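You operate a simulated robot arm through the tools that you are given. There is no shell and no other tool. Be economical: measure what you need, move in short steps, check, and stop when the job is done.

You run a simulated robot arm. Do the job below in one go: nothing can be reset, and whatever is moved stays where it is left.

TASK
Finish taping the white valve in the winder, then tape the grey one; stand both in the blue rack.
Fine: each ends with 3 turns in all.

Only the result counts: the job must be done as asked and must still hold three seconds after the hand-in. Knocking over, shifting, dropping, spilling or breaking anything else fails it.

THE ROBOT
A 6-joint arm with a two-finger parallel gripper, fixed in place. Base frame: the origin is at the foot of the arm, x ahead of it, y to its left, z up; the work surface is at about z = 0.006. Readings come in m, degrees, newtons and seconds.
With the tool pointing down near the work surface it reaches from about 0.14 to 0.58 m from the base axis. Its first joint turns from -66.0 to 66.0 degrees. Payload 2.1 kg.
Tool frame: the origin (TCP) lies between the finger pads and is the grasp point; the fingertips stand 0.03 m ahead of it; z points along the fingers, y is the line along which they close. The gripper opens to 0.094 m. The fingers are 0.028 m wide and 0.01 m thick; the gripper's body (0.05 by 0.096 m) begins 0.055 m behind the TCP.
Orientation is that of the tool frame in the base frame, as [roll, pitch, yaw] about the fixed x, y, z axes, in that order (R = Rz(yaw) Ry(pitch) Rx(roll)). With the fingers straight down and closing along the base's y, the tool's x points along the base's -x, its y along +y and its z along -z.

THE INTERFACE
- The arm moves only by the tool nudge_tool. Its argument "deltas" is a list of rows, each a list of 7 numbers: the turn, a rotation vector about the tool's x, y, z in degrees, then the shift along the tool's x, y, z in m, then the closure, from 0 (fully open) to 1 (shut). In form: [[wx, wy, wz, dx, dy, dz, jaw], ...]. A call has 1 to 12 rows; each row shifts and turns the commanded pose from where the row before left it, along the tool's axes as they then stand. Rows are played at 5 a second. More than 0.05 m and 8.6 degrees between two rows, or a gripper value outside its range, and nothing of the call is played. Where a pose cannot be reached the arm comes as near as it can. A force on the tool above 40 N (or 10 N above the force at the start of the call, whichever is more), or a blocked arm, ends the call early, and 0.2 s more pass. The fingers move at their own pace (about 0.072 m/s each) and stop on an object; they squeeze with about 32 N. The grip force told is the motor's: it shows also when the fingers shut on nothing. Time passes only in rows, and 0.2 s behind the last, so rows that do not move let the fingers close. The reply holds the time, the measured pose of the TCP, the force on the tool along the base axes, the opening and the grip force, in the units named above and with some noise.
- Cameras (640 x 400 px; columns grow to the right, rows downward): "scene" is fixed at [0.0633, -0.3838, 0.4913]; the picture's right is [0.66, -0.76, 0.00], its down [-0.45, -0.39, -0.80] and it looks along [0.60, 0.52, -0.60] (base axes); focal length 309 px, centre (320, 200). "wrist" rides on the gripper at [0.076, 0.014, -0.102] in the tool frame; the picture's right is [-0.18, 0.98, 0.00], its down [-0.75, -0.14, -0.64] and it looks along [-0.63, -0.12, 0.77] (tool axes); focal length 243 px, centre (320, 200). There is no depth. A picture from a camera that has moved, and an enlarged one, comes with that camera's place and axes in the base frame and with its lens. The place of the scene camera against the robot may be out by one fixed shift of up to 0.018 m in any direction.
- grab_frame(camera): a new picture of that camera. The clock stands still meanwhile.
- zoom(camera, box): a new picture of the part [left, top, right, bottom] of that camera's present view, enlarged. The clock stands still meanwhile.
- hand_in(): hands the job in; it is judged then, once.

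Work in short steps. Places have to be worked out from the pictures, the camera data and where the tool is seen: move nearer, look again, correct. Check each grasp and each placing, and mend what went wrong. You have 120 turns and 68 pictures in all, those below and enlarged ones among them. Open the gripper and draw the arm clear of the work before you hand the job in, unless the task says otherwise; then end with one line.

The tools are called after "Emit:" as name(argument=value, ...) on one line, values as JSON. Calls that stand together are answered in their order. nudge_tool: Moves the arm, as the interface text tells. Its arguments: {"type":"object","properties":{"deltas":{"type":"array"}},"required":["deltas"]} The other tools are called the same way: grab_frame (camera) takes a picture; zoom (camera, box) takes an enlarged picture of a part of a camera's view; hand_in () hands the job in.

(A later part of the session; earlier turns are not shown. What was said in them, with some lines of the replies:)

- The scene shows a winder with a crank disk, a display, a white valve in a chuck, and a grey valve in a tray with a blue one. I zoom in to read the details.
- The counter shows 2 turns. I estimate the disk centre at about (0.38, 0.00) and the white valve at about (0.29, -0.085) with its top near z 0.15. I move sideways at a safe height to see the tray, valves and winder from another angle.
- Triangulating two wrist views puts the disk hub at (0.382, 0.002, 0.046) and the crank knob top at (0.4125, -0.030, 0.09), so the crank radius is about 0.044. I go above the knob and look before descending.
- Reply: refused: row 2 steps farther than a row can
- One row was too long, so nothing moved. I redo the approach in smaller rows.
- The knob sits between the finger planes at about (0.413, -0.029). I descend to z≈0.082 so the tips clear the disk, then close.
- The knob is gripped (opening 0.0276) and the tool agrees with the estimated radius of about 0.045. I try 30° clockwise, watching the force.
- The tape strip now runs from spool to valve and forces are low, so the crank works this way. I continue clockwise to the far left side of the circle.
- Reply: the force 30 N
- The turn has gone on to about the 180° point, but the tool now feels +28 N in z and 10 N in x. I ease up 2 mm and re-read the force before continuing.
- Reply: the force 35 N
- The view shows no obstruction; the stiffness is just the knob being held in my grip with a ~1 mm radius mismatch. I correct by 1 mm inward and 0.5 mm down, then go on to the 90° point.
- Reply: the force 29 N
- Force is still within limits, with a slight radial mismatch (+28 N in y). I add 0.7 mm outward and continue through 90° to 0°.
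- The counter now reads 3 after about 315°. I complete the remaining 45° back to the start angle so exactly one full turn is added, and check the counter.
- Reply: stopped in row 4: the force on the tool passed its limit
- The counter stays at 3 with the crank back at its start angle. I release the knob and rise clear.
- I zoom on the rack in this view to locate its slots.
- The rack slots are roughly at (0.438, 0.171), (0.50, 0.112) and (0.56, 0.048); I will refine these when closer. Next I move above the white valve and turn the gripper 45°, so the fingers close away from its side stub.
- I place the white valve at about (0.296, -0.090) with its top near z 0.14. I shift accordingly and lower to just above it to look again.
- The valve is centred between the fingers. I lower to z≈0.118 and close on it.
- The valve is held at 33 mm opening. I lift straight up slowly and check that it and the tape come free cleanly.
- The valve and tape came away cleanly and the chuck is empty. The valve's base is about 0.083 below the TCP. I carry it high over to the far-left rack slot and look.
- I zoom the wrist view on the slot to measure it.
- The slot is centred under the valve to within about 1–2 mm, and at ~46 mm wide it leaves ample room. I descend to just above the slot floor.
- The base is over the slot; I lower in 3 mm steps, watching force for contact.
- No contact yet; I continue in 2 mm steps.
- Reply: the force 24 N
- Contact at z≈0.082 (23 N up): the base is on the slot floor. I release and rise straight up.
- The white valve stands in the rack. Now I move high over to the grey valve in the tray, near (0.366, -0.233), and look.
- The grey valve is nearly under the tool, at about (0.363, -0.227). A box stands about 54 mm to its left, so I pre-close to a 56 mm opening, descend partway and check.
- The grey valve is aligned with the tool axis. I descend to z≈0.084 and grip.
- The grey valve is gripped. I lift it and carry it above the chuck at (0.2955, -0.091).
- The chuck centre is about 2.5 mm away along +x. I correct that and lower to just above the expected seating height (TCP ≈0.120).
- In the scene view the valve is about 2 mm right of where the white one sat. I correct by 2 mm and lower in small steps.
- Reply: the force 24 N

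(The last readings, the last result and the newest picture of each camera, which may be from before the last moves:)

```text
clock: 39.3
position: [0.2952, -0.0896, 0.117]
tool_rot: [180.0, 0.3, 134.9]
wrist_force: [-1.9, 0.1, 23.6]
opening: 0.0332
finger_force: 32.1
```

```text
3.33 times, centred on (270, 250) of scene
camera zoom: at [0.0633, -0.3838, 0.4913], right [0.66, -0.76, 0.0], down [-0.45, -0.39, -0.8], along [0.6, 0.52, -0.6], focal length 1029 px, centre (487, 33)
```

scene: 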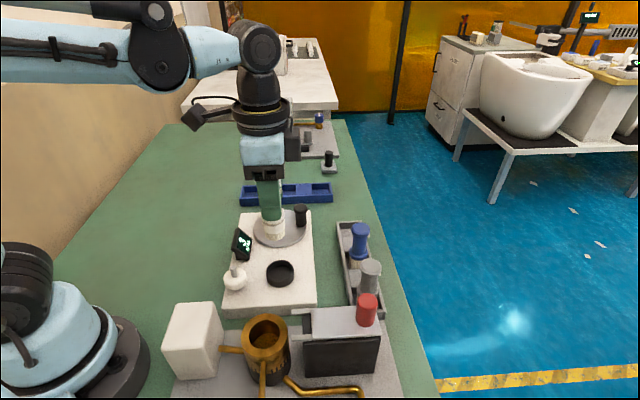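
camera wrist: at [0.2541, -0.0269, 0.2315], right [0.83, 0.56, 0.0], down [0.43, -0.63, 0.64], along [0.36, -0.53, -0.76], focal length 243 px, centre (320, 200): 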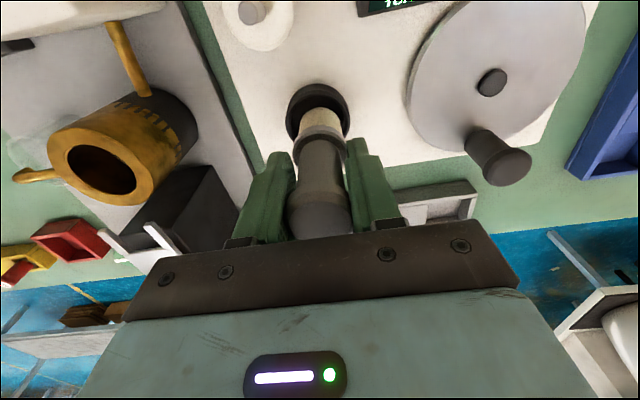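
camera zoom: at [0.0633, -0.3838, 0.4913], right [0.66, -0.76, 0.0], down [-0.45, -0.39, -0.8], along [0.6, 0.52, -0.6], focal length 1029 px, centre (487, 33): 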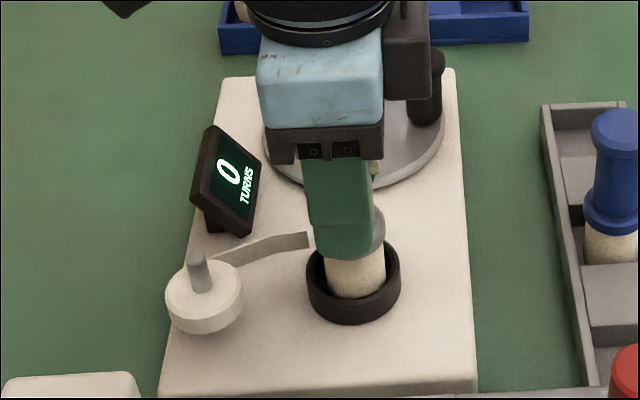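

Seated: contact at z 0.117, the counter reset to 0 and the tape attached. I release and rise, then rotate back and head for the crank knob.

Emit:
nudge_tool(deltas=[[0, 0, 0, 0, 0, -0.0003, 1], [0, 0, 0, 0, 0, 0, 0.4], [0, 0, 0, 0, 0, 0, 0], [0, 0, 0, 0, 0, 0, 0], [0, 0, 0, 0, 0, -0.03, 0], [0, 0, 0, 0, 0, -0.04, 0], [0, 0, 0, 0, 0, -0.04, 0], [0, 0, 0, 0, 0, 0, 0]])

Emit:
nudge_tool(deltas=[[0, 0, -7.5, 0, 0, 0, 0], [0, 0, -7.5, 0, 0, 0, 0], [0, 0, -7.5, 0, 0, 0, 0], [0, 0, -7.5, 0, 0, 0, 0], [0, 0, -7.5, 0, 0, 0, 0], [0, 0, -7.5, 0, 0, 0, 0], [0, 0, 0, -0.03, 0.0153, 0, 0.3], [0, 0, 0, -0.03, 0.0153, 0, 0.3], [0, 0, 0, -0.03, 0.0153, 0, 0.3], [0, 0, 0, -0.029, 0.0153, 0, 0.3], [0, 0, 0, 0, 0, 0.04, 0.3], [0, 0, 0, 0, 0, 0.02, 0.3]])

Emit:
grab_frame(camera="wrist")

Emit:
zoom(camera="scene", box=[210, 190, 330, 310])

```text
clock: 41.1
position: [0.2951, -0.0889, 0.2282]
tool_rot: [-180.0, 0.2, 135.0]
wrist_force: [-0.6, -0.2, -0.7]
opening: 0.0939
finger_force: 0.1
```

```text
clock: 43.7
position: [0.4173, -0.0292, 0.1684]
tool_rot: [-179.9, 0.2, -180.0]
wrist_force: [0.1, 0.0, 0.1]
opening: 0.0659
finger_force: 0.1
```

```text
26 pictures are left
camera wrist: at [0.3422, -0.014, 0.2703], right [0.18, 0.98, 0.0], down [0.75, -0.14, 0.64], along [0.63, -0.12, -0.76], focal length 243 px, centre (320, 200)
```

wrist: 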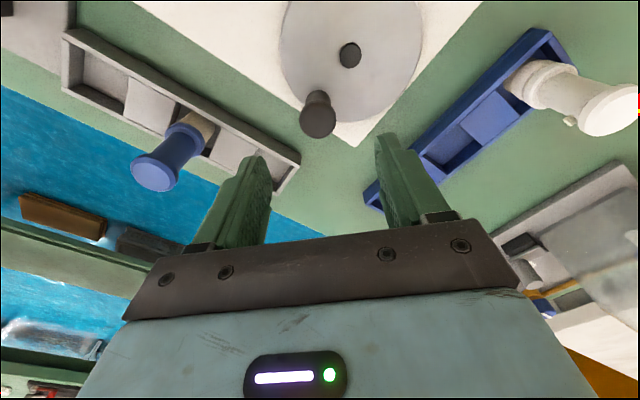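

```text
3.33 times, centred on (270, 250) of scene
camera zoom: at [0.0633, -0.3838, 0.4913], right [0.66, -0.76, 0.0], down [-0.45, -0.39, -0.8], along [0.6, 0.52, -0.6], focal length 1029 px, centre (487, 33)
```

zoom: 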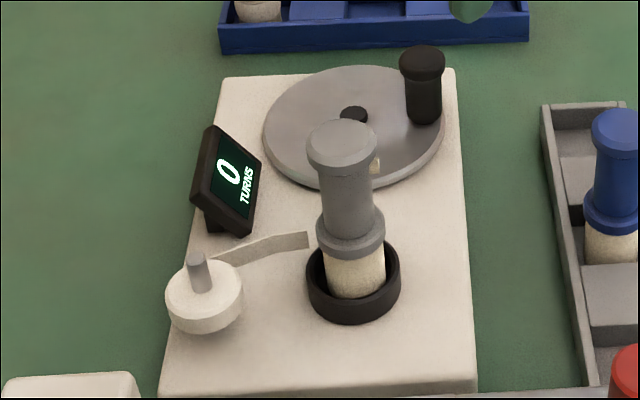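

The counter reads 0 and the grey valve stands in the chuck. I lower onto the knob at (0.4142, -0.030) and grip it.

Emit:
nudge_tool(deltas=[[0, 0, 0, 0.0025, -0.001, 0.04, 0.3], [0, 0, 0, 0, 0, 0.03, 0.3], [0, 0, 0, 0, 0, 0.0155, 0.3], [0, 0, 0, 0, 0, 0, 0.3], [0, 0, 0, 0, 0, 0, 1], [0, 0, 0, 0, 0, 0, 1], [0, 0, 0, 0, 0, 0, 1]])

```text
clock: 45.3
position: [0.4138, -0.0289, 0.0826]
tool_rot: [-179.9, 0.1, 179.9]
wrist_force: [2.3, -3.3, -8.8]
opening: 0.0277
finger_force: 44.4
```

The knob is gripped with low forces. I crank the first half turn clockwise with radius 0.0454.

Emit:
nudge_tool(deltas=[[0, 0, 0, 0.0094, -0.0072, 0, 1], [0, 0, 0, 0.01095, -0.0045, 0, 1], [0, 0, 0, 0.01175, -0.0015, 0, 1], [0, 0, 0, 0.01175, 0.0015, 0, 1], [0, 0, 0, 0.01095, 0.0045, 0, 1], [0, 0, 0, 0.0094, 0.0072, 0, 1], [0, 0, 0, 0.0072, 0.0094, 0, 1], [0, 0, 0, 0.0045, 0.01095, 0, 1], [0, 0, 0, 0.0015, 0.01175, 0, 1], [0, 0, 0, -0.0015, 0.01175, 0, 1], [0, 0, 0, -0.0045, 0.01095, 0, 1], [0, 0, 0, -0.0072, 0.0094, 0, 1]])

```text
clock: 46.1
position: [0.3857, -0.0419, 0.0824]
tool_rot: [-179.8, 0.2, -179.9]
wrist_force: [-0.6, 0.3, -4.0]
opening: 0.0277
finger_force: 44.7
stopped in row 3: the force on the tool passed its limit (the readings are from after the stop); the commanded pose is now the measured one
```

The force limit stopped the move around -86°, probably from steps that were too quick. I continue with gentler 10° steps and radius 0.0445.

Emit:
nudge_tool(deltas=[[0, 0, 0, 0.00776, 0.0001, 0, 1], [0, 0, 0, 0.00763, 0.00141, 0, 1], [0, 0, 0, 0.00727, 0.00272, 0, 1], [0, 0, 0, 0.00668, 0.00394, 0, 1], [0, 0, 0, 0.0059, 0.00504, 0, 1], [0, 0, 0, 0.00493, 0.00599, 0, 1], [0, 0, 0, 0.00382, 0.00675, 0, 1], [0, 0, 0, 0.00259, 0.00731, 0, 1], [0, 0, 0, 0.00128, 0.00765, 0, 1], [0, 0, 0, 0, 0, 0, 1]])

```text
clock: 48.3
position: [0.3368, -0.0014, 0.082]
tool_rot: [-179.7, 0.7, 179.8]
wrist_force: [28.0, 1.7, 27.0]
opening: 0.0276
finger_force: 45.0
```

I relieve the radial/vertical load (0.8 mm in, 0.4 mm up) and continue the next quarter.

Emit:
nudge_tool(deltas=[[0, 0, 0, -0.0008, 0, -0.0004, 1], [0, 0, 0, -0.0001, 0.00776, 0, 1], [0, 0, 0, -0.00141, 0.00763, 0, 1], [0, 0, 0, -0.00272, 0.00727, 0, 1], [0, 0, 0, -0.00394, 0.00668, 0, 1], [0, 0, 0, -0.00504, 0.0059, 0, 1], [0, 0, 0, -0.00599, 0.00493, 0, 1], [0, 0, 0, -0.00675, 0.00382, 0, 1], [0, 0, 0, -0.00731, 0.00259, 0, 1], [0, 0, 0, -0.00765, 0.00128, 0, 1], [0, 0, 0, 0, 0, 0, 1]])

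```text
clock: 50.7
position: [0.3775, 0.0479, 0.0816]
tool_rot: [179.9, 0.1, -180.0]
wrist_force: [-1.1, 13.0, 6.5]
opening: 0.0278
finger_force: 44.8
```

Forces are low. I go on with the next quarter, toward 4.5°.

Emit:
nudge_tool(deltas=[[0, 0, 0, 0, 0.0003, 0, 1], [0, 0, 0, -0.00776, -0.0001, 0, 1], [0, 0, 0, -0.00763, -0.00141, 0, 1], [0, 0, 0, -0.00727, -0.00272, 0, 1], [0, 0, 0, -0.00668, -0.00394, 0, 1], [0, 0, 0, -0.0059, -0.00504, 0, 1], [0, 0, 0, -0.00493, -0.00599, 0, 1], [0, 0, 0, -0.00382, -0.00675, 0, 1], [0, 0, 0, -0.00259, -0.00731, 0, 1], [0, 0, 0, -0.00128, -0.00765, 0, 1], [0, 0, 0, 0, 0, 0, 1]])

```text
clock: 52.2
position: [0.4154, 0.0337, 0.0818]
tool_rot: [180.0, 0.5, -180.0]
wrist_force: [2.4, 1.7, -4.3]
opening: 0.0278
finger_force: 44.5
stopped in row 7: the force on the tool passed its limit (the readings are from after the stop); the commanded pose is now the measured one
```

The move stopped at about 43°. Fitting the measured points gives centre (0.3823, 0.0032) and r = 0.045. I continue with that circle.

Emit:
nudge_tool(deltas=[[0, 0, 0, -0.0048, -0.0062, 0, 1], [0, 0, 0, -0.00364, -0.00694, 0, 1], [0, 0, 0, -0.00238, -0.00747, 0, 1], [0, 0, 0, -0.00105, -0.00777, 0, 1], [0, 0, 0, 0.0003, -0.00783, 0, 1], [0, 0, 0, 0.00167, -0.00766, 0, 1], [0, 0, 0, 0.00298, -0.00725, 0, 1], [0, 0, 0, 0.00419, -0.00663, 0, 1], [0, 0, 0, 0, 0, 0, 1]])

Emit:
zoom(camera="scene", box=[210, 190, 330, 310])

```text
clock: 54.2
position: [0.4171, -0.025, 0.0832]
tool_rot: [179.9, 0.4, -180.0]
wrist_force: [-2.7, 1.0, 16.5]
opening: 0.0279
finger_force: 45.1
```

```text
3.33 times, centred on (270, 250) of scene
camera zoom: at [0.0633, -0.3838, 0.4913], right [0.66, -0.76, 0.0], down [-0.45, -0.39, -0.8], along [0.6, 0.52, -0.6], focal length 1029 px, centre (487, 33)
```

zoom: 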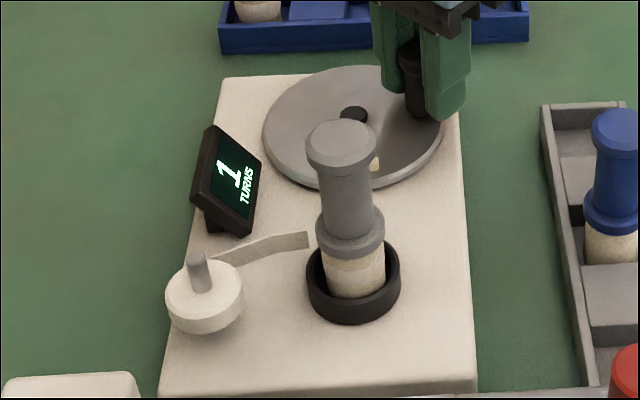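

The counter reads 1 at nearly a full turn (about -38°). I begin turn two with the same circle.

Emit:
nudge_tool(deltas=[[0, 0, 0, 0, 0, -0.0003, 1], [0, 0, 0, 0.00528, -0.0058, 0, 1], [0, 0, 0, 0.0062, -0.0048, 0, 1], [0, 0, 0, 0.00694, -0.00364, 0, 1], [0, 0, 0, 0.00747, -0.00238, 0, 1], [0, 0, 0, 0.00777, -0.00105, 0, 1], [0, 0, 0, 0.00783, 0.0003, 0, 1], [0, 0, 0, 0.00766, 0.00167, 0, 1], [0, 0, 0, 0.00725, 0.00298, 0, 1], [0, 0, 0, 0.00663, 0.00419, 0, 1], [0, 0, 0, 0, 0, 0, 1]])

```text
clock: 55.8
position: [0.3807, -0.0427, 0.0821]
tool_rot: [179.8, 0.7, -179.8]
wrist_force: [0.2, 0.1, 7.9]
opening: 0.0276
finger_force: 45.2
stopped in row 7: the force on the tool passed its limit (the readings are from after the stop); the commanded pose is now the measured one
```

It stopped near -92° with residual forces now low. I continue from there through the left side.

Emit:
nudge_tool(deltas=[[0, 0, 0, 0.00778, 0.00096, 0, 1], [0, 0, 0, 0.0075, 0.00229, 0, 1], [0, 0, 0, 0.00699, 0.00356, 0, 1], [0, 0, 0, 0.00626, 0.00472, 0, 1], [0, 0, 0, 0.00535, 0.00573, 0, 1], [0, 0, 0, 0.00427, 0.00658, 0, 1], [0, 0, 0, 0.00286, 0.00722, 0, 1], [0, 0, 0, 0.00146, 0.00764, 0, 1], [0, 0, 0, 0.00021, 0.00783, 0, 1], [0, 0, 0, 0, 0, 0, 1]])

```text
clock: 57.1
position: [0.3451, -0.0213, 0.0817]
tool_rot: [179.7, 0.6, -179.9]
wrist_force: [2.1, 0.9, -5.0]
opening: 0.028
finger_force: 44.4
stopped in row 6: the force on the tool passed its limit (the readings are from after the stop); the commanded pose is now the measured one
```

The residual tilt (0.3–0.7°) has built up through the stops. I release the knob here, level the tool, raise it slightly and regrip.

Emit:
nudge_tool(deltas=[[0, 0, 0, 0, 0, 0, 0.6], [0, 0, 0, 0, 0, 0, 0.6], [0.3, -0.6, 0, 0, 0, -0.001, 0.6], [0, 0, 0, 0, 0, 0, 0.6], [0, 0, 0, 0, 0, 0, 0.6]])

Emit:
zoom(camera="wrist", box=[220, 60, 420, 260])

```text
clock: 58.3
position: [0.3449, -0.0214, 0.0836]
tool_rot: [179.9, 1.4, -180.0]
wrist_force: [0.0, -0.7, 0.4]
opening: 0.0374
finger_force: 0.0
```

```text
2.00 times, centred on (320, 160) of wrist
camera zoom: at [0.2676, -0.0074, 0.1835], right [0.18, 0.98, 0.01], down [0.74, -0.14, 0.66], along [0.65, -0.12, -0.75], focal length 485 px, centre (320, 280)
```

zoom: 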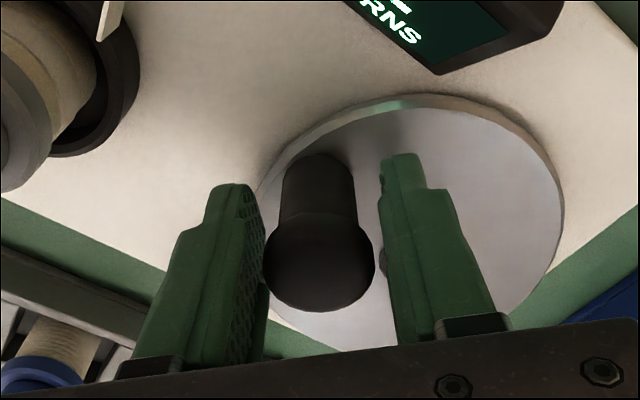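

The pitch correction had the wrong sign, so I fix it with +1.4°, shift slightly toward the knob in -y and regrip.

Emit:
nudge_tool(deltas=[[0, 1.4, 0, 0, -0.001, 0, 0.6], [0, 0, 0, 0, 0, 0, 0.6], [0, 0, 0, 0, 0, 0, 0.6], [0, 0, 0, 0, 0, 0, 1], [0, 0, 0, 0, 0, 0, 1], [0, 0, 0, 0, 0, 0, 1]])

```text
clock: 59.7
position: [0.3445, -0.0232, 0.0841]
tool_rot: [180.0, 0.0, -179.9]
wrist_force: [1.9, 1.5, 0.0]
opening: 0.0278
finger_force: 44.5
```

The tool is level and the grip is clean, at angle ≈ -146°. I resume with r = 0.0452 toward 104°.

Emit:
nudge_tool(deltas=[[0, 0, 0, 0.00382, 0.00689, 0, 1], [0, 0, 0, 0.00257, 0.00745, 0, 1], [0, 0, 0, 0.00123, 0.00778, 0, 1], [0, 0, 0, -0.00014, 0.00788, 0, 1], [0, 0, 0, -0.0015, 0.00774, 0, 1], [0, 0, 0, -0.00282, 0.00736, 0, 1], [0, 0, 0, -0.00406, 0.00675, 0, 1], [0, 0, 0, -0.00517, 0.00595, 0, 1], [0, 0, 0, -0.00612, 0.00496, 0, 1], [0, 0, 0, -0.00689, 0.00382, 0, 1], [0, 0, 0, -0.00745, 0.00257, 0, 1], [0, 0, 0, 0, 0, 0, 1]])

```text
clock: 62.3
position: [0.3711, 0.0462, 0.0831]
tool_rot: [179.8, -0.1, -179.8]
wrist_force: [-0.3, 1.9, -1.3]
opening: 0.0275
finger_force: 44.8
```

Very low forces now (104°). I keep the same circle for the next 110°, to about -6°.

Emit:
nudge_tool(deltas=[[0, 0, 0, -0.00778, 0.00123, 0, 1], [0, 0, 0, -0.00788, -0.00014, 0, 1], [0, 0, 0, -0.00774, -0.0015, 0, 1], [0, 0, 0, -0.00736, -0.00282, 0, 1], [0, 0, 0, -0.00675, -0.00406, 0, 1], [0, 0, 0, -0.00595, -0.00517, 0, 1], [0, 0, 0, -0.00496, -0.00612, 0, 1], [0, 0, 0, -0.00382, -0.00689, 0, 1], [0, 0, 0, -0.00257, -0.00745, 0, 1], [0, 0, 0, -0.00123, -0.00778, 0, 1], [0, 0, 0, 0.00014, -0.00788, 0, 1], [0, 0, 0, 0, 0, 0, 1]])

```text
clock: 64.9
position: [0.4263, -0.002, 0.0832]
tool_rot: [179.9, -0.2, -179.9]
wrist_force: [-18.9, 1.6, 32.3]
opening: 0.0277
finger_force: 45.2
```

I relieve the small radial and vertical load and continue past the start angle into turn three.

Emit:
nudge_tool(deltas=[[0, 0, 0, 0.0007, 0, -0.0005, 1], [0, 0, 0, 0.0015, -0.00774, 0, 1], [0, 0, 0, 0.00282, -0.00736, 0, 1], [0, 0, 0, 0.00406, -0.00675, 0, 1], [0, 0, 0, 0.00517, -0.00595, 0, 1], [0, 0, 0, 0.00612, -0.00496, 0, 1], [0, 0, 0, 0.00689, -0.00382, 0, 1], [0, 0, 0, 0.00745, -0.00257, 0, 1], [0, 0, 0, 0.00778, -0.00123, 0, 1], [0, 0, 0, 0.00788, 0.00014, 0, 1], [0, 0, 0, 0.00774, 0.0015, 0, 1], [0, 0, 0, 0, 0, 0, 1]])

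Emit:
zoom(camera="scene", box=[210, 190, 330, 310])

```text
clock: 67.3
position: [0.3692, -0.041, 0.0846]
tool_rot: [179.9, 0.0, -179.8]
wrist_force: [-0.7, 1.2, -7.0]
opening: 0.0275
finger_force: 45.4
stopped in row 12: the force on the tool passed its limit (the readings are from after the stop); the commanded pose is now the measured one
```

```text
3.33 times, centred on (270, 250) of scene
camera zoom: at [0.0633, -0.3838, 0.4913], right [0.66, -0.76, 0.0], down [-0.45, -0.39, -0.8], along [0.6, 0.52, -0.6], focal length 1029 px, centre (487, 33)
```

zoom: 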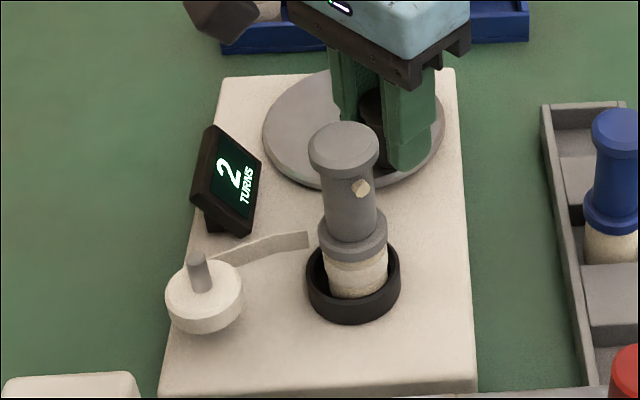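

The counter reads 2, at about -107° with roughly 298° left. I continue.

Emit:
nudge_tool(deltas=[[0, 0, 0, 0.00731, 0.00295, 0, 1], [0, 0, 0, 0.00668, 0.00418, 0, 1], [0, 0, 0, 0.00586, 0.00527, 0, 1], [0, 0, 0, 0.00485, 0.00621, 0, 1], [0, 0, 0, 0.0037, 0.00696, 0, 1], [0, 0, 0, 0.00243, 0.00749, 0, 1], [0, 0, 0, 0.0011, 0.0078, 0, 1], [0, 0, 0, -0.00028, 0.00788, 0, 1], [0, 0, 0, -0.00164, 0.00771, 0, 1], [0, 0, 0, -0.00295, 0.00731, 0, 1], [0, 0, 0, 0, 0, 0, 1]])

```text
clock: 69.1
position: [0.3369, 0.0048, 0.083]
tool_rot: [179.8, 0.0, -179.8]
wrist_force: [1.4, 0.5, -8.1]
opening: 0.0275
finger_force: 44.9
stopped in row 8: the force on the tool passed its limit (the readings are from after the stop); the commanded pose is now the measured one
```

It is at about 177° with about 222° left. I carry on.

Emit:
nudge_tool(deltas=[[0, 0, 0, -0.0015, 0.0078, 0, 1], [0, 0, 0, -0.00247, 0.00748, 0, 1], [0, 0, 0, -0.00374, 0.00694, 0, 1], [0, 0, 0, -0.00488, 0.00618, 0, 1], [0, 0, 0, -0.00588, 0.00524, 0, 1], [0, 0, 0, -0.0067, 0.00414, 0, 1], [0, 0, 0, -0.00732, 0.00291, 0, 1], [0, 0, 0, -0.00772, 0.0016, 0, 1], [0, 0, 0, -0.00788, 0.00023, 0, 1], [0, 0, 0, -0.0078, -0.00114, 0, 1], [0, 0, 0, 0, 0, 0, 1]])

```text
clock: 71.5
position: [0.3914, 0.0467, 0.0838]
tool_rot: [179.7, 0.1, -179.8]
wrist_force: [1.3, 5.1, -20.8]
opening: 0.0276
finger_force: 45.4
```

It is at about 78° with low forces. I continue another 80°, then check.

Emit:
nudge_tool(deltas=[[0, 0, 0, -0.00752, -0.00237, 0.0003, 1], [0, 0, 0, -0.00699, -0.00364, 0, 1], [0, 0, 0, -0.00625, -0.0048, 0, 1], [0, 0, 0, -0.00532, -0.00581, 0, 1], [0, 0, 0, -0.00413, -0.00665, 0, 1], [0, 0, 0, -0.00282, -0.00728, 0, 1], [0, 0, 0, -0.00151, -0.00769, 0, 1], [0, 0, 0, -0.00024, -0.00787, 0, 1], [0, 0, 0, 0, 0, 0, 1]])

```text
clock: 73.5
position: [0.4267, 0.0009, 0.0831]
tool_rot: [179.8, -0.1, -179.8]
wrist_force: [-9.8, 2.1, 5.6]
opening: 0.0276
finger_force: 45.2
```

About 43° remain. I finish turn three at the start angle and read the counter.

Emit:
nudge_tool(deltas=[[0, 0, 0, 0.0013, -0.00843, 0, 1], [0, 0, 0, 0.00261, -0.00809, 0, 1], [0, 0, 0, 0.00408, -0.00746, 0, 1], [0, 0, 0, 0.00541, -0.00656, 0, 1], [0, 0, 0, 0, 0, 0, 1]])

Emit:
zoom(camera="scene", box=[210, 190, 330, 310])

```text
clock: 74.6
position: [0.4141, -0.0288, 0.0825]
tool_rot: [179.5, -0.1, -179.8]
wrist_force: [-1.4, 2.2, 5.1]
opening: 0.0279
finger_force: 45.1
stopped in row 5: the force on the tool passed its limit (the readings are from after the stop); the commanded pose is now the measured one
```

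```text
3.33 times, centred on (270, 250) of scene
camera zoom: at [0.0633, -0.3838, 0.4913], right [0.66, -0.76, 0.0], down [-0.45, -0.39, -0.8], along [0.6, 0.52, -0.6], focal length 1029 px, centre (487, 33)
```

zoom: 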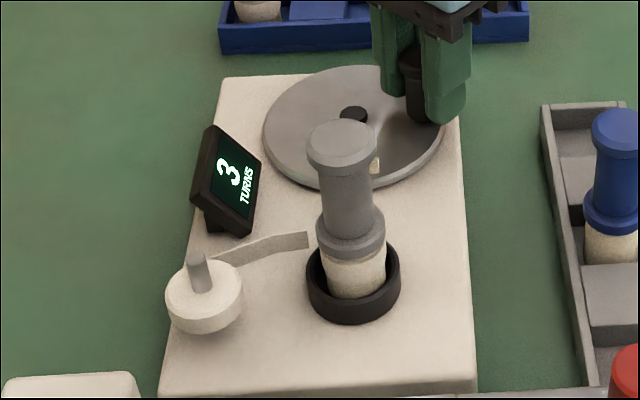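

The counter reads 3 for the grey valve, with the crank at its start angle. I release the knob, rise, and go above the chuck with the gripper turned 45°.

Emit:
nudge_tool(deltas=[[0, 0, 0, 0, 0, 0, 0.3], [0, 0, 0, 0, 0, 0, 0.3], [0, 0, 0, 0, 0, 0, 0.3], [0, 0, 0, 0, 0, -0.04, 0.3], [0.4, 0, 0, 0, 0, -0.04, 0.3], [0, 0, 0, 0, 0, -0.04, 0.3], [0, 0, 0, 0, 0, -0.04, 0], [0, 0, 0, 0.03, -0.0153, 0, 0], [0, 0, 0, 0.03, -0.0153, 0, 0], [0, 0, 0, 0.03, -0.0153, 0, 0], [0, 0, 0, 0.0285, -0.0153, 0, 0]])

Emit:
nudge_tool(deltas=[[0, 0, 7.5, 0, 0, 0, 0], [0, 0, 7.5, 0, 0, 0, 0], [0, 0, 7.5, 0, 0, 0, 0], [0, 0, 7.5, 0, 0, 0, 0], [0, 0, 7.5, 0, 0, 0, 0], [0, 0, 7.5, 0, 0, 0, 0], [0, 0, 0, 0, 0, 0.04, 0], [0, 0, 0, 0, 0, 0, 0]])

Emit:
grab_frame(camera="wrist")

```text
clock: 77.0
position: [0.2955, -0.0911, 0.2438]
tool_rot: [179.9, 0.0, -179.8]
wrist_force: [0.0, -0.2, -0.7]
opening: 0.0941
finger_force: 0.1
```

```text
clock: 78.8
position: [0.2965, -0.0905, 0.2021]
tool_rot: [180.0, -0.2, 135.2]
wrist_force: [0.5, 1.6, -0.7]
opening: 0.0939
finger_force: 0.2
```

```text
20 pictures are left
camera wrist: at [0.2532, -0.0265, 0.3047], right [0.82, 0.57, 0.0], down [0.44, -0.63, 0.64], along [0.36, -0.53, -0.77], focal length 243 px, centre (320, 200)
```

wrist: 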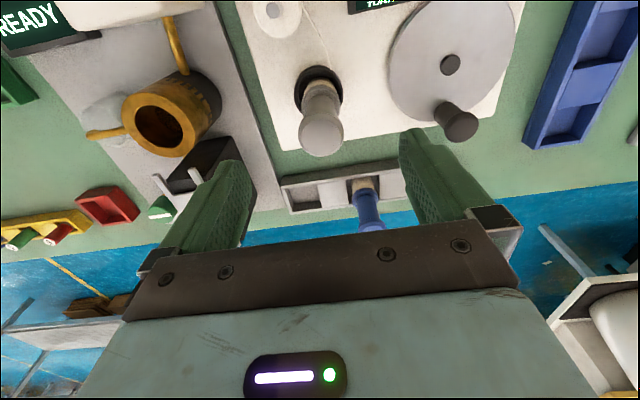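

The grey valve is centred. I descend to z≈0.118, grip and lift.

Emit:
nudge_tool(deltas=[[0, 0, 0, 0, 0, 0.04, 0], [0, 0, 0, 0, 0, 0.03, 0], [0, 0, 0, 0, 0, 0.014, 0], [0, 0, 0, 0, 0, 0, 0.4], [0, 0, 0, 0, 0, 0, 1], [0, 0, 0, 0, 0, 0, 1], [0, 0, 0, 0, 0, 0, 1]])

Emit:
nudge_tool(deltas=[[0, 0, 0, 0, 0, -0.01, 1], [0, 0, 0, 0, 0, -0.015, 1], [0, 0, 0, 0, 0, -0.02, 1], [0, 0, 0, 0, 0, -0.025, 1], [0, 0, 0, 0, 0, -0.03, 1], [0, 0, 0, 0, 0, 0, 1]])

Emit:
grab_frame(camera="scene")

```text
clock: 80.4
position: [0.2953, -0.0909, 0.1193]
tool_rot: [180.0, -0.1, 135.3]
wrist_force: [0.0, -0.2, -0.1]
opening: 0.0333
finger_force: 31.6
```

```text
clock: 81.8
position: [0.2964, -0.0914, 0.218]
tool_rot: [-180.0, -0.2, 135.3]
wrist_force: [-0.4, 0.7, -1.9]
opening: 0.0329
finger_force: 32.3
```

```text
19 pictures are left
```

scene: 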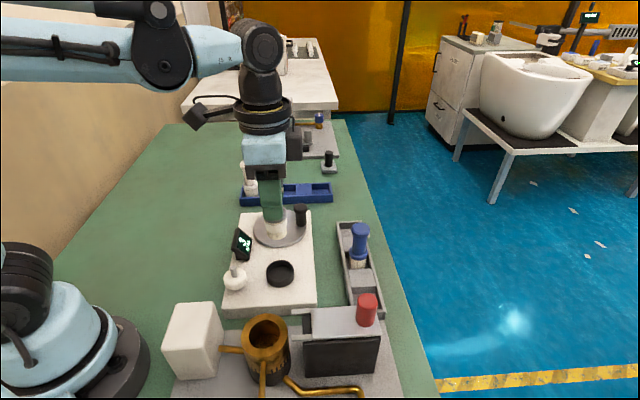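

The grey valve is in hand and the chuck is empty. I carry it over the middle rack slot, about (0.50, 0.110).

Emit:
nudge_tool(deltas=[[0, 0, 0, 0, 0.0408, 0, 1], [0, 0, 0, 0, 0.0408, 0, 1], [0, 0, 0, 0, 0.0408, 0, 1], [0, 0, 0, 0, 0.0408, 0, 1], [0, 0, 0, 0, 0.0408, 0, 1], [0, 0, 0, 0, 0.0408, 0, 1], [0, 0, 0, 0, 0.0408, 0, 1], [0, 0, 0, 0, 0, 0, 1]])

Emit:
grab_frame(camera="wrist")

Emit:
zoom(camera="wrist", box=[260, 30, 380, 120])

```text
clock: 83.6
position: [0.4993, 0.1116, 0.2199]
tool_rot: [180.0, -0.1, 135.2]
wrist_force: [0.7, -1.1, -0.7]
opening: 0.0333
finger_force: 31.9
```

```text
18 pictures are left
camera wrist: at [0.4561, 0.1751, 0.3218], right [0.82, 0.57, 0.0], down [0.44, -0.63, 0.64], along [0.36, -0.53, -0.77], focal length 243 px, centre (320, 200)
```

wrist: 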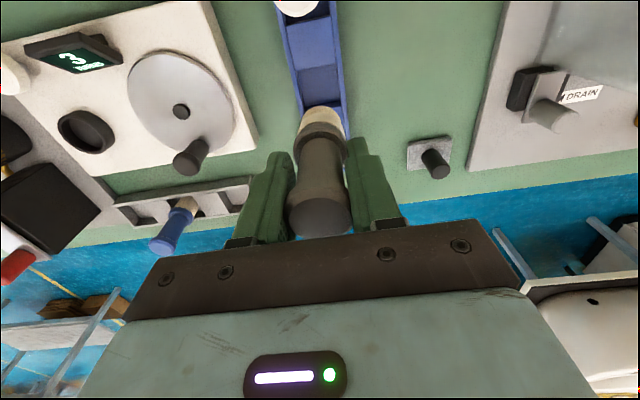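

```text
4.44 times, centred on (320, 75) of wrist
camera zoom: at [0.4561, 0.1751, 0.3218], right [0.82, 0.57, 0.0], down [0.44, -0.63, 0.64], along [0.36, -0.53, -0.77], focal length 1078 px, centre (320, 756)
```

zoom: 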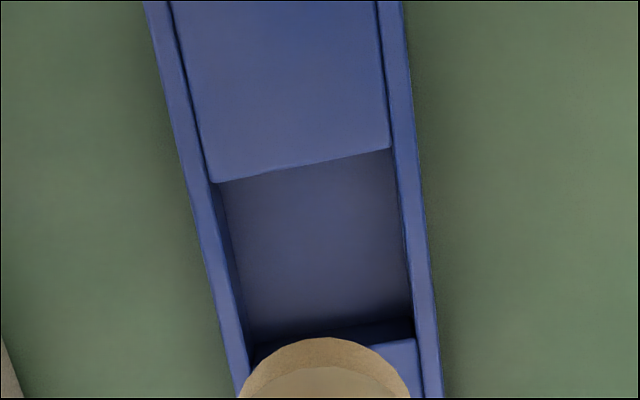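

The middle slot is well under the valve; I shift 1.5 mm away from the near block to centre it and descend.

Emit:
nudge_tool(deltas=[[0, 0, 0, -0.0015, 0, 0.03, 1], [0, 0, 0, 0, 0, 0.035, 1], [0, 0, 0, 0, 0, 0.03, 1], [0, 0, 0, 0, 0, 0.015, 1], [0, 0, 0, 0, 0, 0, 1]])

Emit:
zoom(camera="scene", box=[200, 120, 360, 230])

Emit:
grab_frame(camera="wrist")

```text
clock: 84.8
position: [0.4982, 0.1109, 0.1092]
tool_rot: [180.0, -0.1, 135.3]
wrist_force: [0.3, 0.0, -0.7]
opening: 0.0334
finger_force: 31.7
```

```text
3.64 times, centred on (280, 175) of scene
camera zoom: at [0.0633, -0.3838, 0.4913], right [0.66, -0.76, 0.0], down [-0.45, -0.39, -0.8], along [0.6, 0.52, -0.6], focal length 1123 px, centre (466, 291)
```

zoom: 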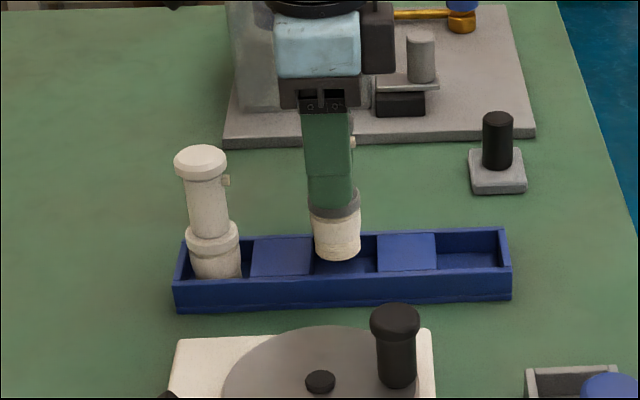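

```text
15 pictures are left
camera wrist: at [0.4558, 0.175, 0.2119], right [0.82, 0.57, 0.0], down [0.44, -0.63, 0.64], along [0.36, -0.53, -0.77], focal length 243 px, centre (320, 200)
```

wrist: 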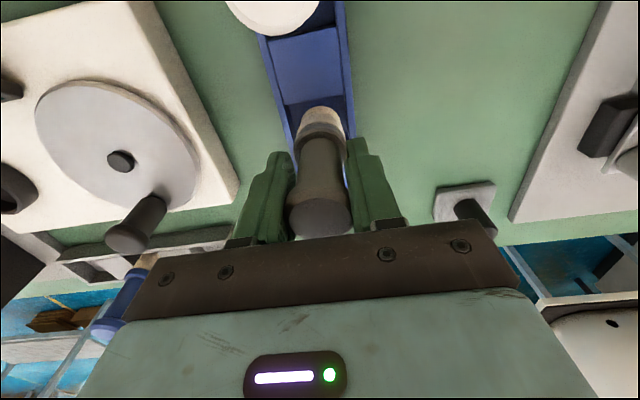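

Allowing for perspective, the valve will land centred in the middle slot. I lower in small steps to contact.

Emit:
nudge_tool(deltas=[[0, 0, 0, 0, 0, 0.005, 1], [0, 0, 0, 0, 0, 0.005, 1], [0, 0, 0, 0, 0, 0.005, 1], [0, 0, 0, 0, 0, 0.005, 1], [0, 0, 0, 0, 0, 0.003, 1], [0, 0, 0, 0, 0, 0.001, 1], [0, 0, 0, 0, 0, 0.001, 1], [0, 0, 0, 0, 0, 0, 1]])

```text
clock: 86.6
position: [0.4981, 0.1116, 0.0843]
tool_rot: [-179.9, -0.1, 135.3]
wrist_force: [-2.5, -1.4, 19.8]
opening: 0.0333
finger_force: 32.2
```

Contact at z 0.084 matches the seat height expected for this grip. I check the scene before releasing.

Emit:
zoom(camera="scene", box=[200, 120, 360, 230])

```text
3.64 times, centred on (280, 175) of scene
camera zoom: at [0.0632, -0.3838, 0.4913], right [0.66, -0.76, 0.0], down [-0.45, -0.39, -0.8], along [0.6, 0.52, -0.6], focal length 1123 px, centre (466, 291)
```

zoom: 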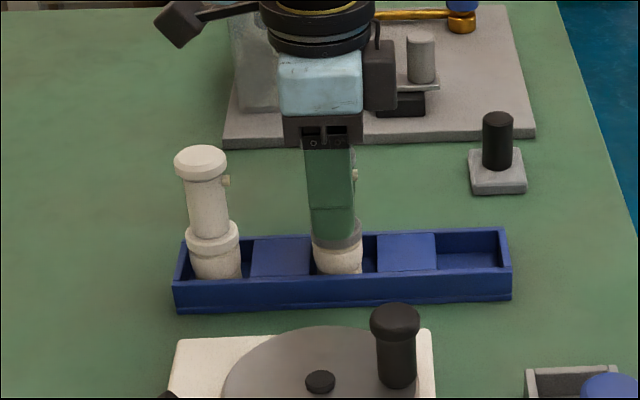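

It sits between the dividers at the same depth as the white valve. I release and rise straight up.

Emit:
nudge_tool(deltas=[[0, 0, 0, 0, 0, -0.0003, 1], [0, 0, 0, 0, 0, 0, 0.4], [0, 0, 0, 0, 0, 0, 0], [0, 0, 0, 0, 0, 0, 0], [0, 0, 0, 0, 0, -0.03, 0], [0, 0, 0, 0, 0, -0.04, 0], [0, 0, 0, 0, 0, -0.045, 0], [0, 0, 0, 0, 0, -0.045, 0], [0, 0, 0, 0, 0, 0, 0]])

Emit:
nudge_tool(deltas=[[0, 0, 0, 0, -0.04, 0, 0], [0, 0, 0, 0, -0.04, 0, 0], [0, 0, 0, 0, -0.04, 0, 0], [0, 0, 0, 0, -0.04, 0, 0], [0, 0, 0, 0, -0.04, 0, 0], [0, 0, 0, 0, 0, 0, 0]])

Emit:
zoom(camera="scene", box=[200, 110, 400, 330])

Emit:
grab_frame(camera="wrist")

```text
clock: 88.6
position: [0.4991, 0.1105, 0.2435]
tool_rot: [180.0, -0.1, 135.3]
wrist_force: [0.1, -0.4, -0.3]
opening: 0.0938
finger_force: 0.0
```

```text
clock: 90.0
position: [0.3552, -0.033, 0.2416]
tool_rot: [-179.9, -0.1, 135.4]
wrist_force: [0.6, -0.2, 0.1]
opening: 0.094
finger_force: 0.1
```

```text
1.82 times, centred on (300, 220) of scene
camera zoom: at [0.0633, -0.3838, 0.4913], right [0.66, -0.76, 0.0], down [-0.45, -0.39, -0.8], along [0.6, 0.52, -0.6], focal length 562 px, centre (356, 164)
```

zoom: 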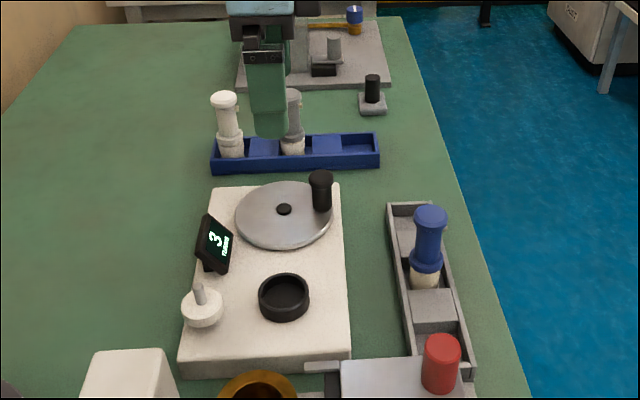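

```text
12 pictures are left
camera wrist: at [0.3131, 0.0318, 0.3443], right [0.82, 0.57, 0.0], down [0.44, -0.63, 0.64], along [0.36, -0.53, -0.77], focal length 243 px, centre (320, 200)
```

wrist: 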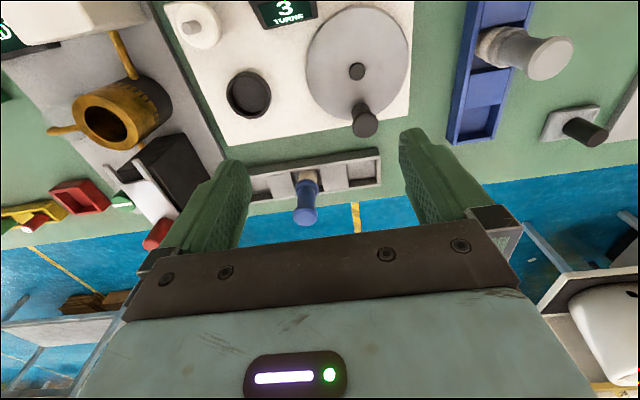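

Both valves stand upright in the rack, each was taped to a count of 3, the gripper is open and the arm is clear. I hand in.

Emit:
hand_in()

```text
The job is handed in.
```

The white and grey valves are both standing in the blue rack, and the winder counter read 3 turns for each when I took it out.
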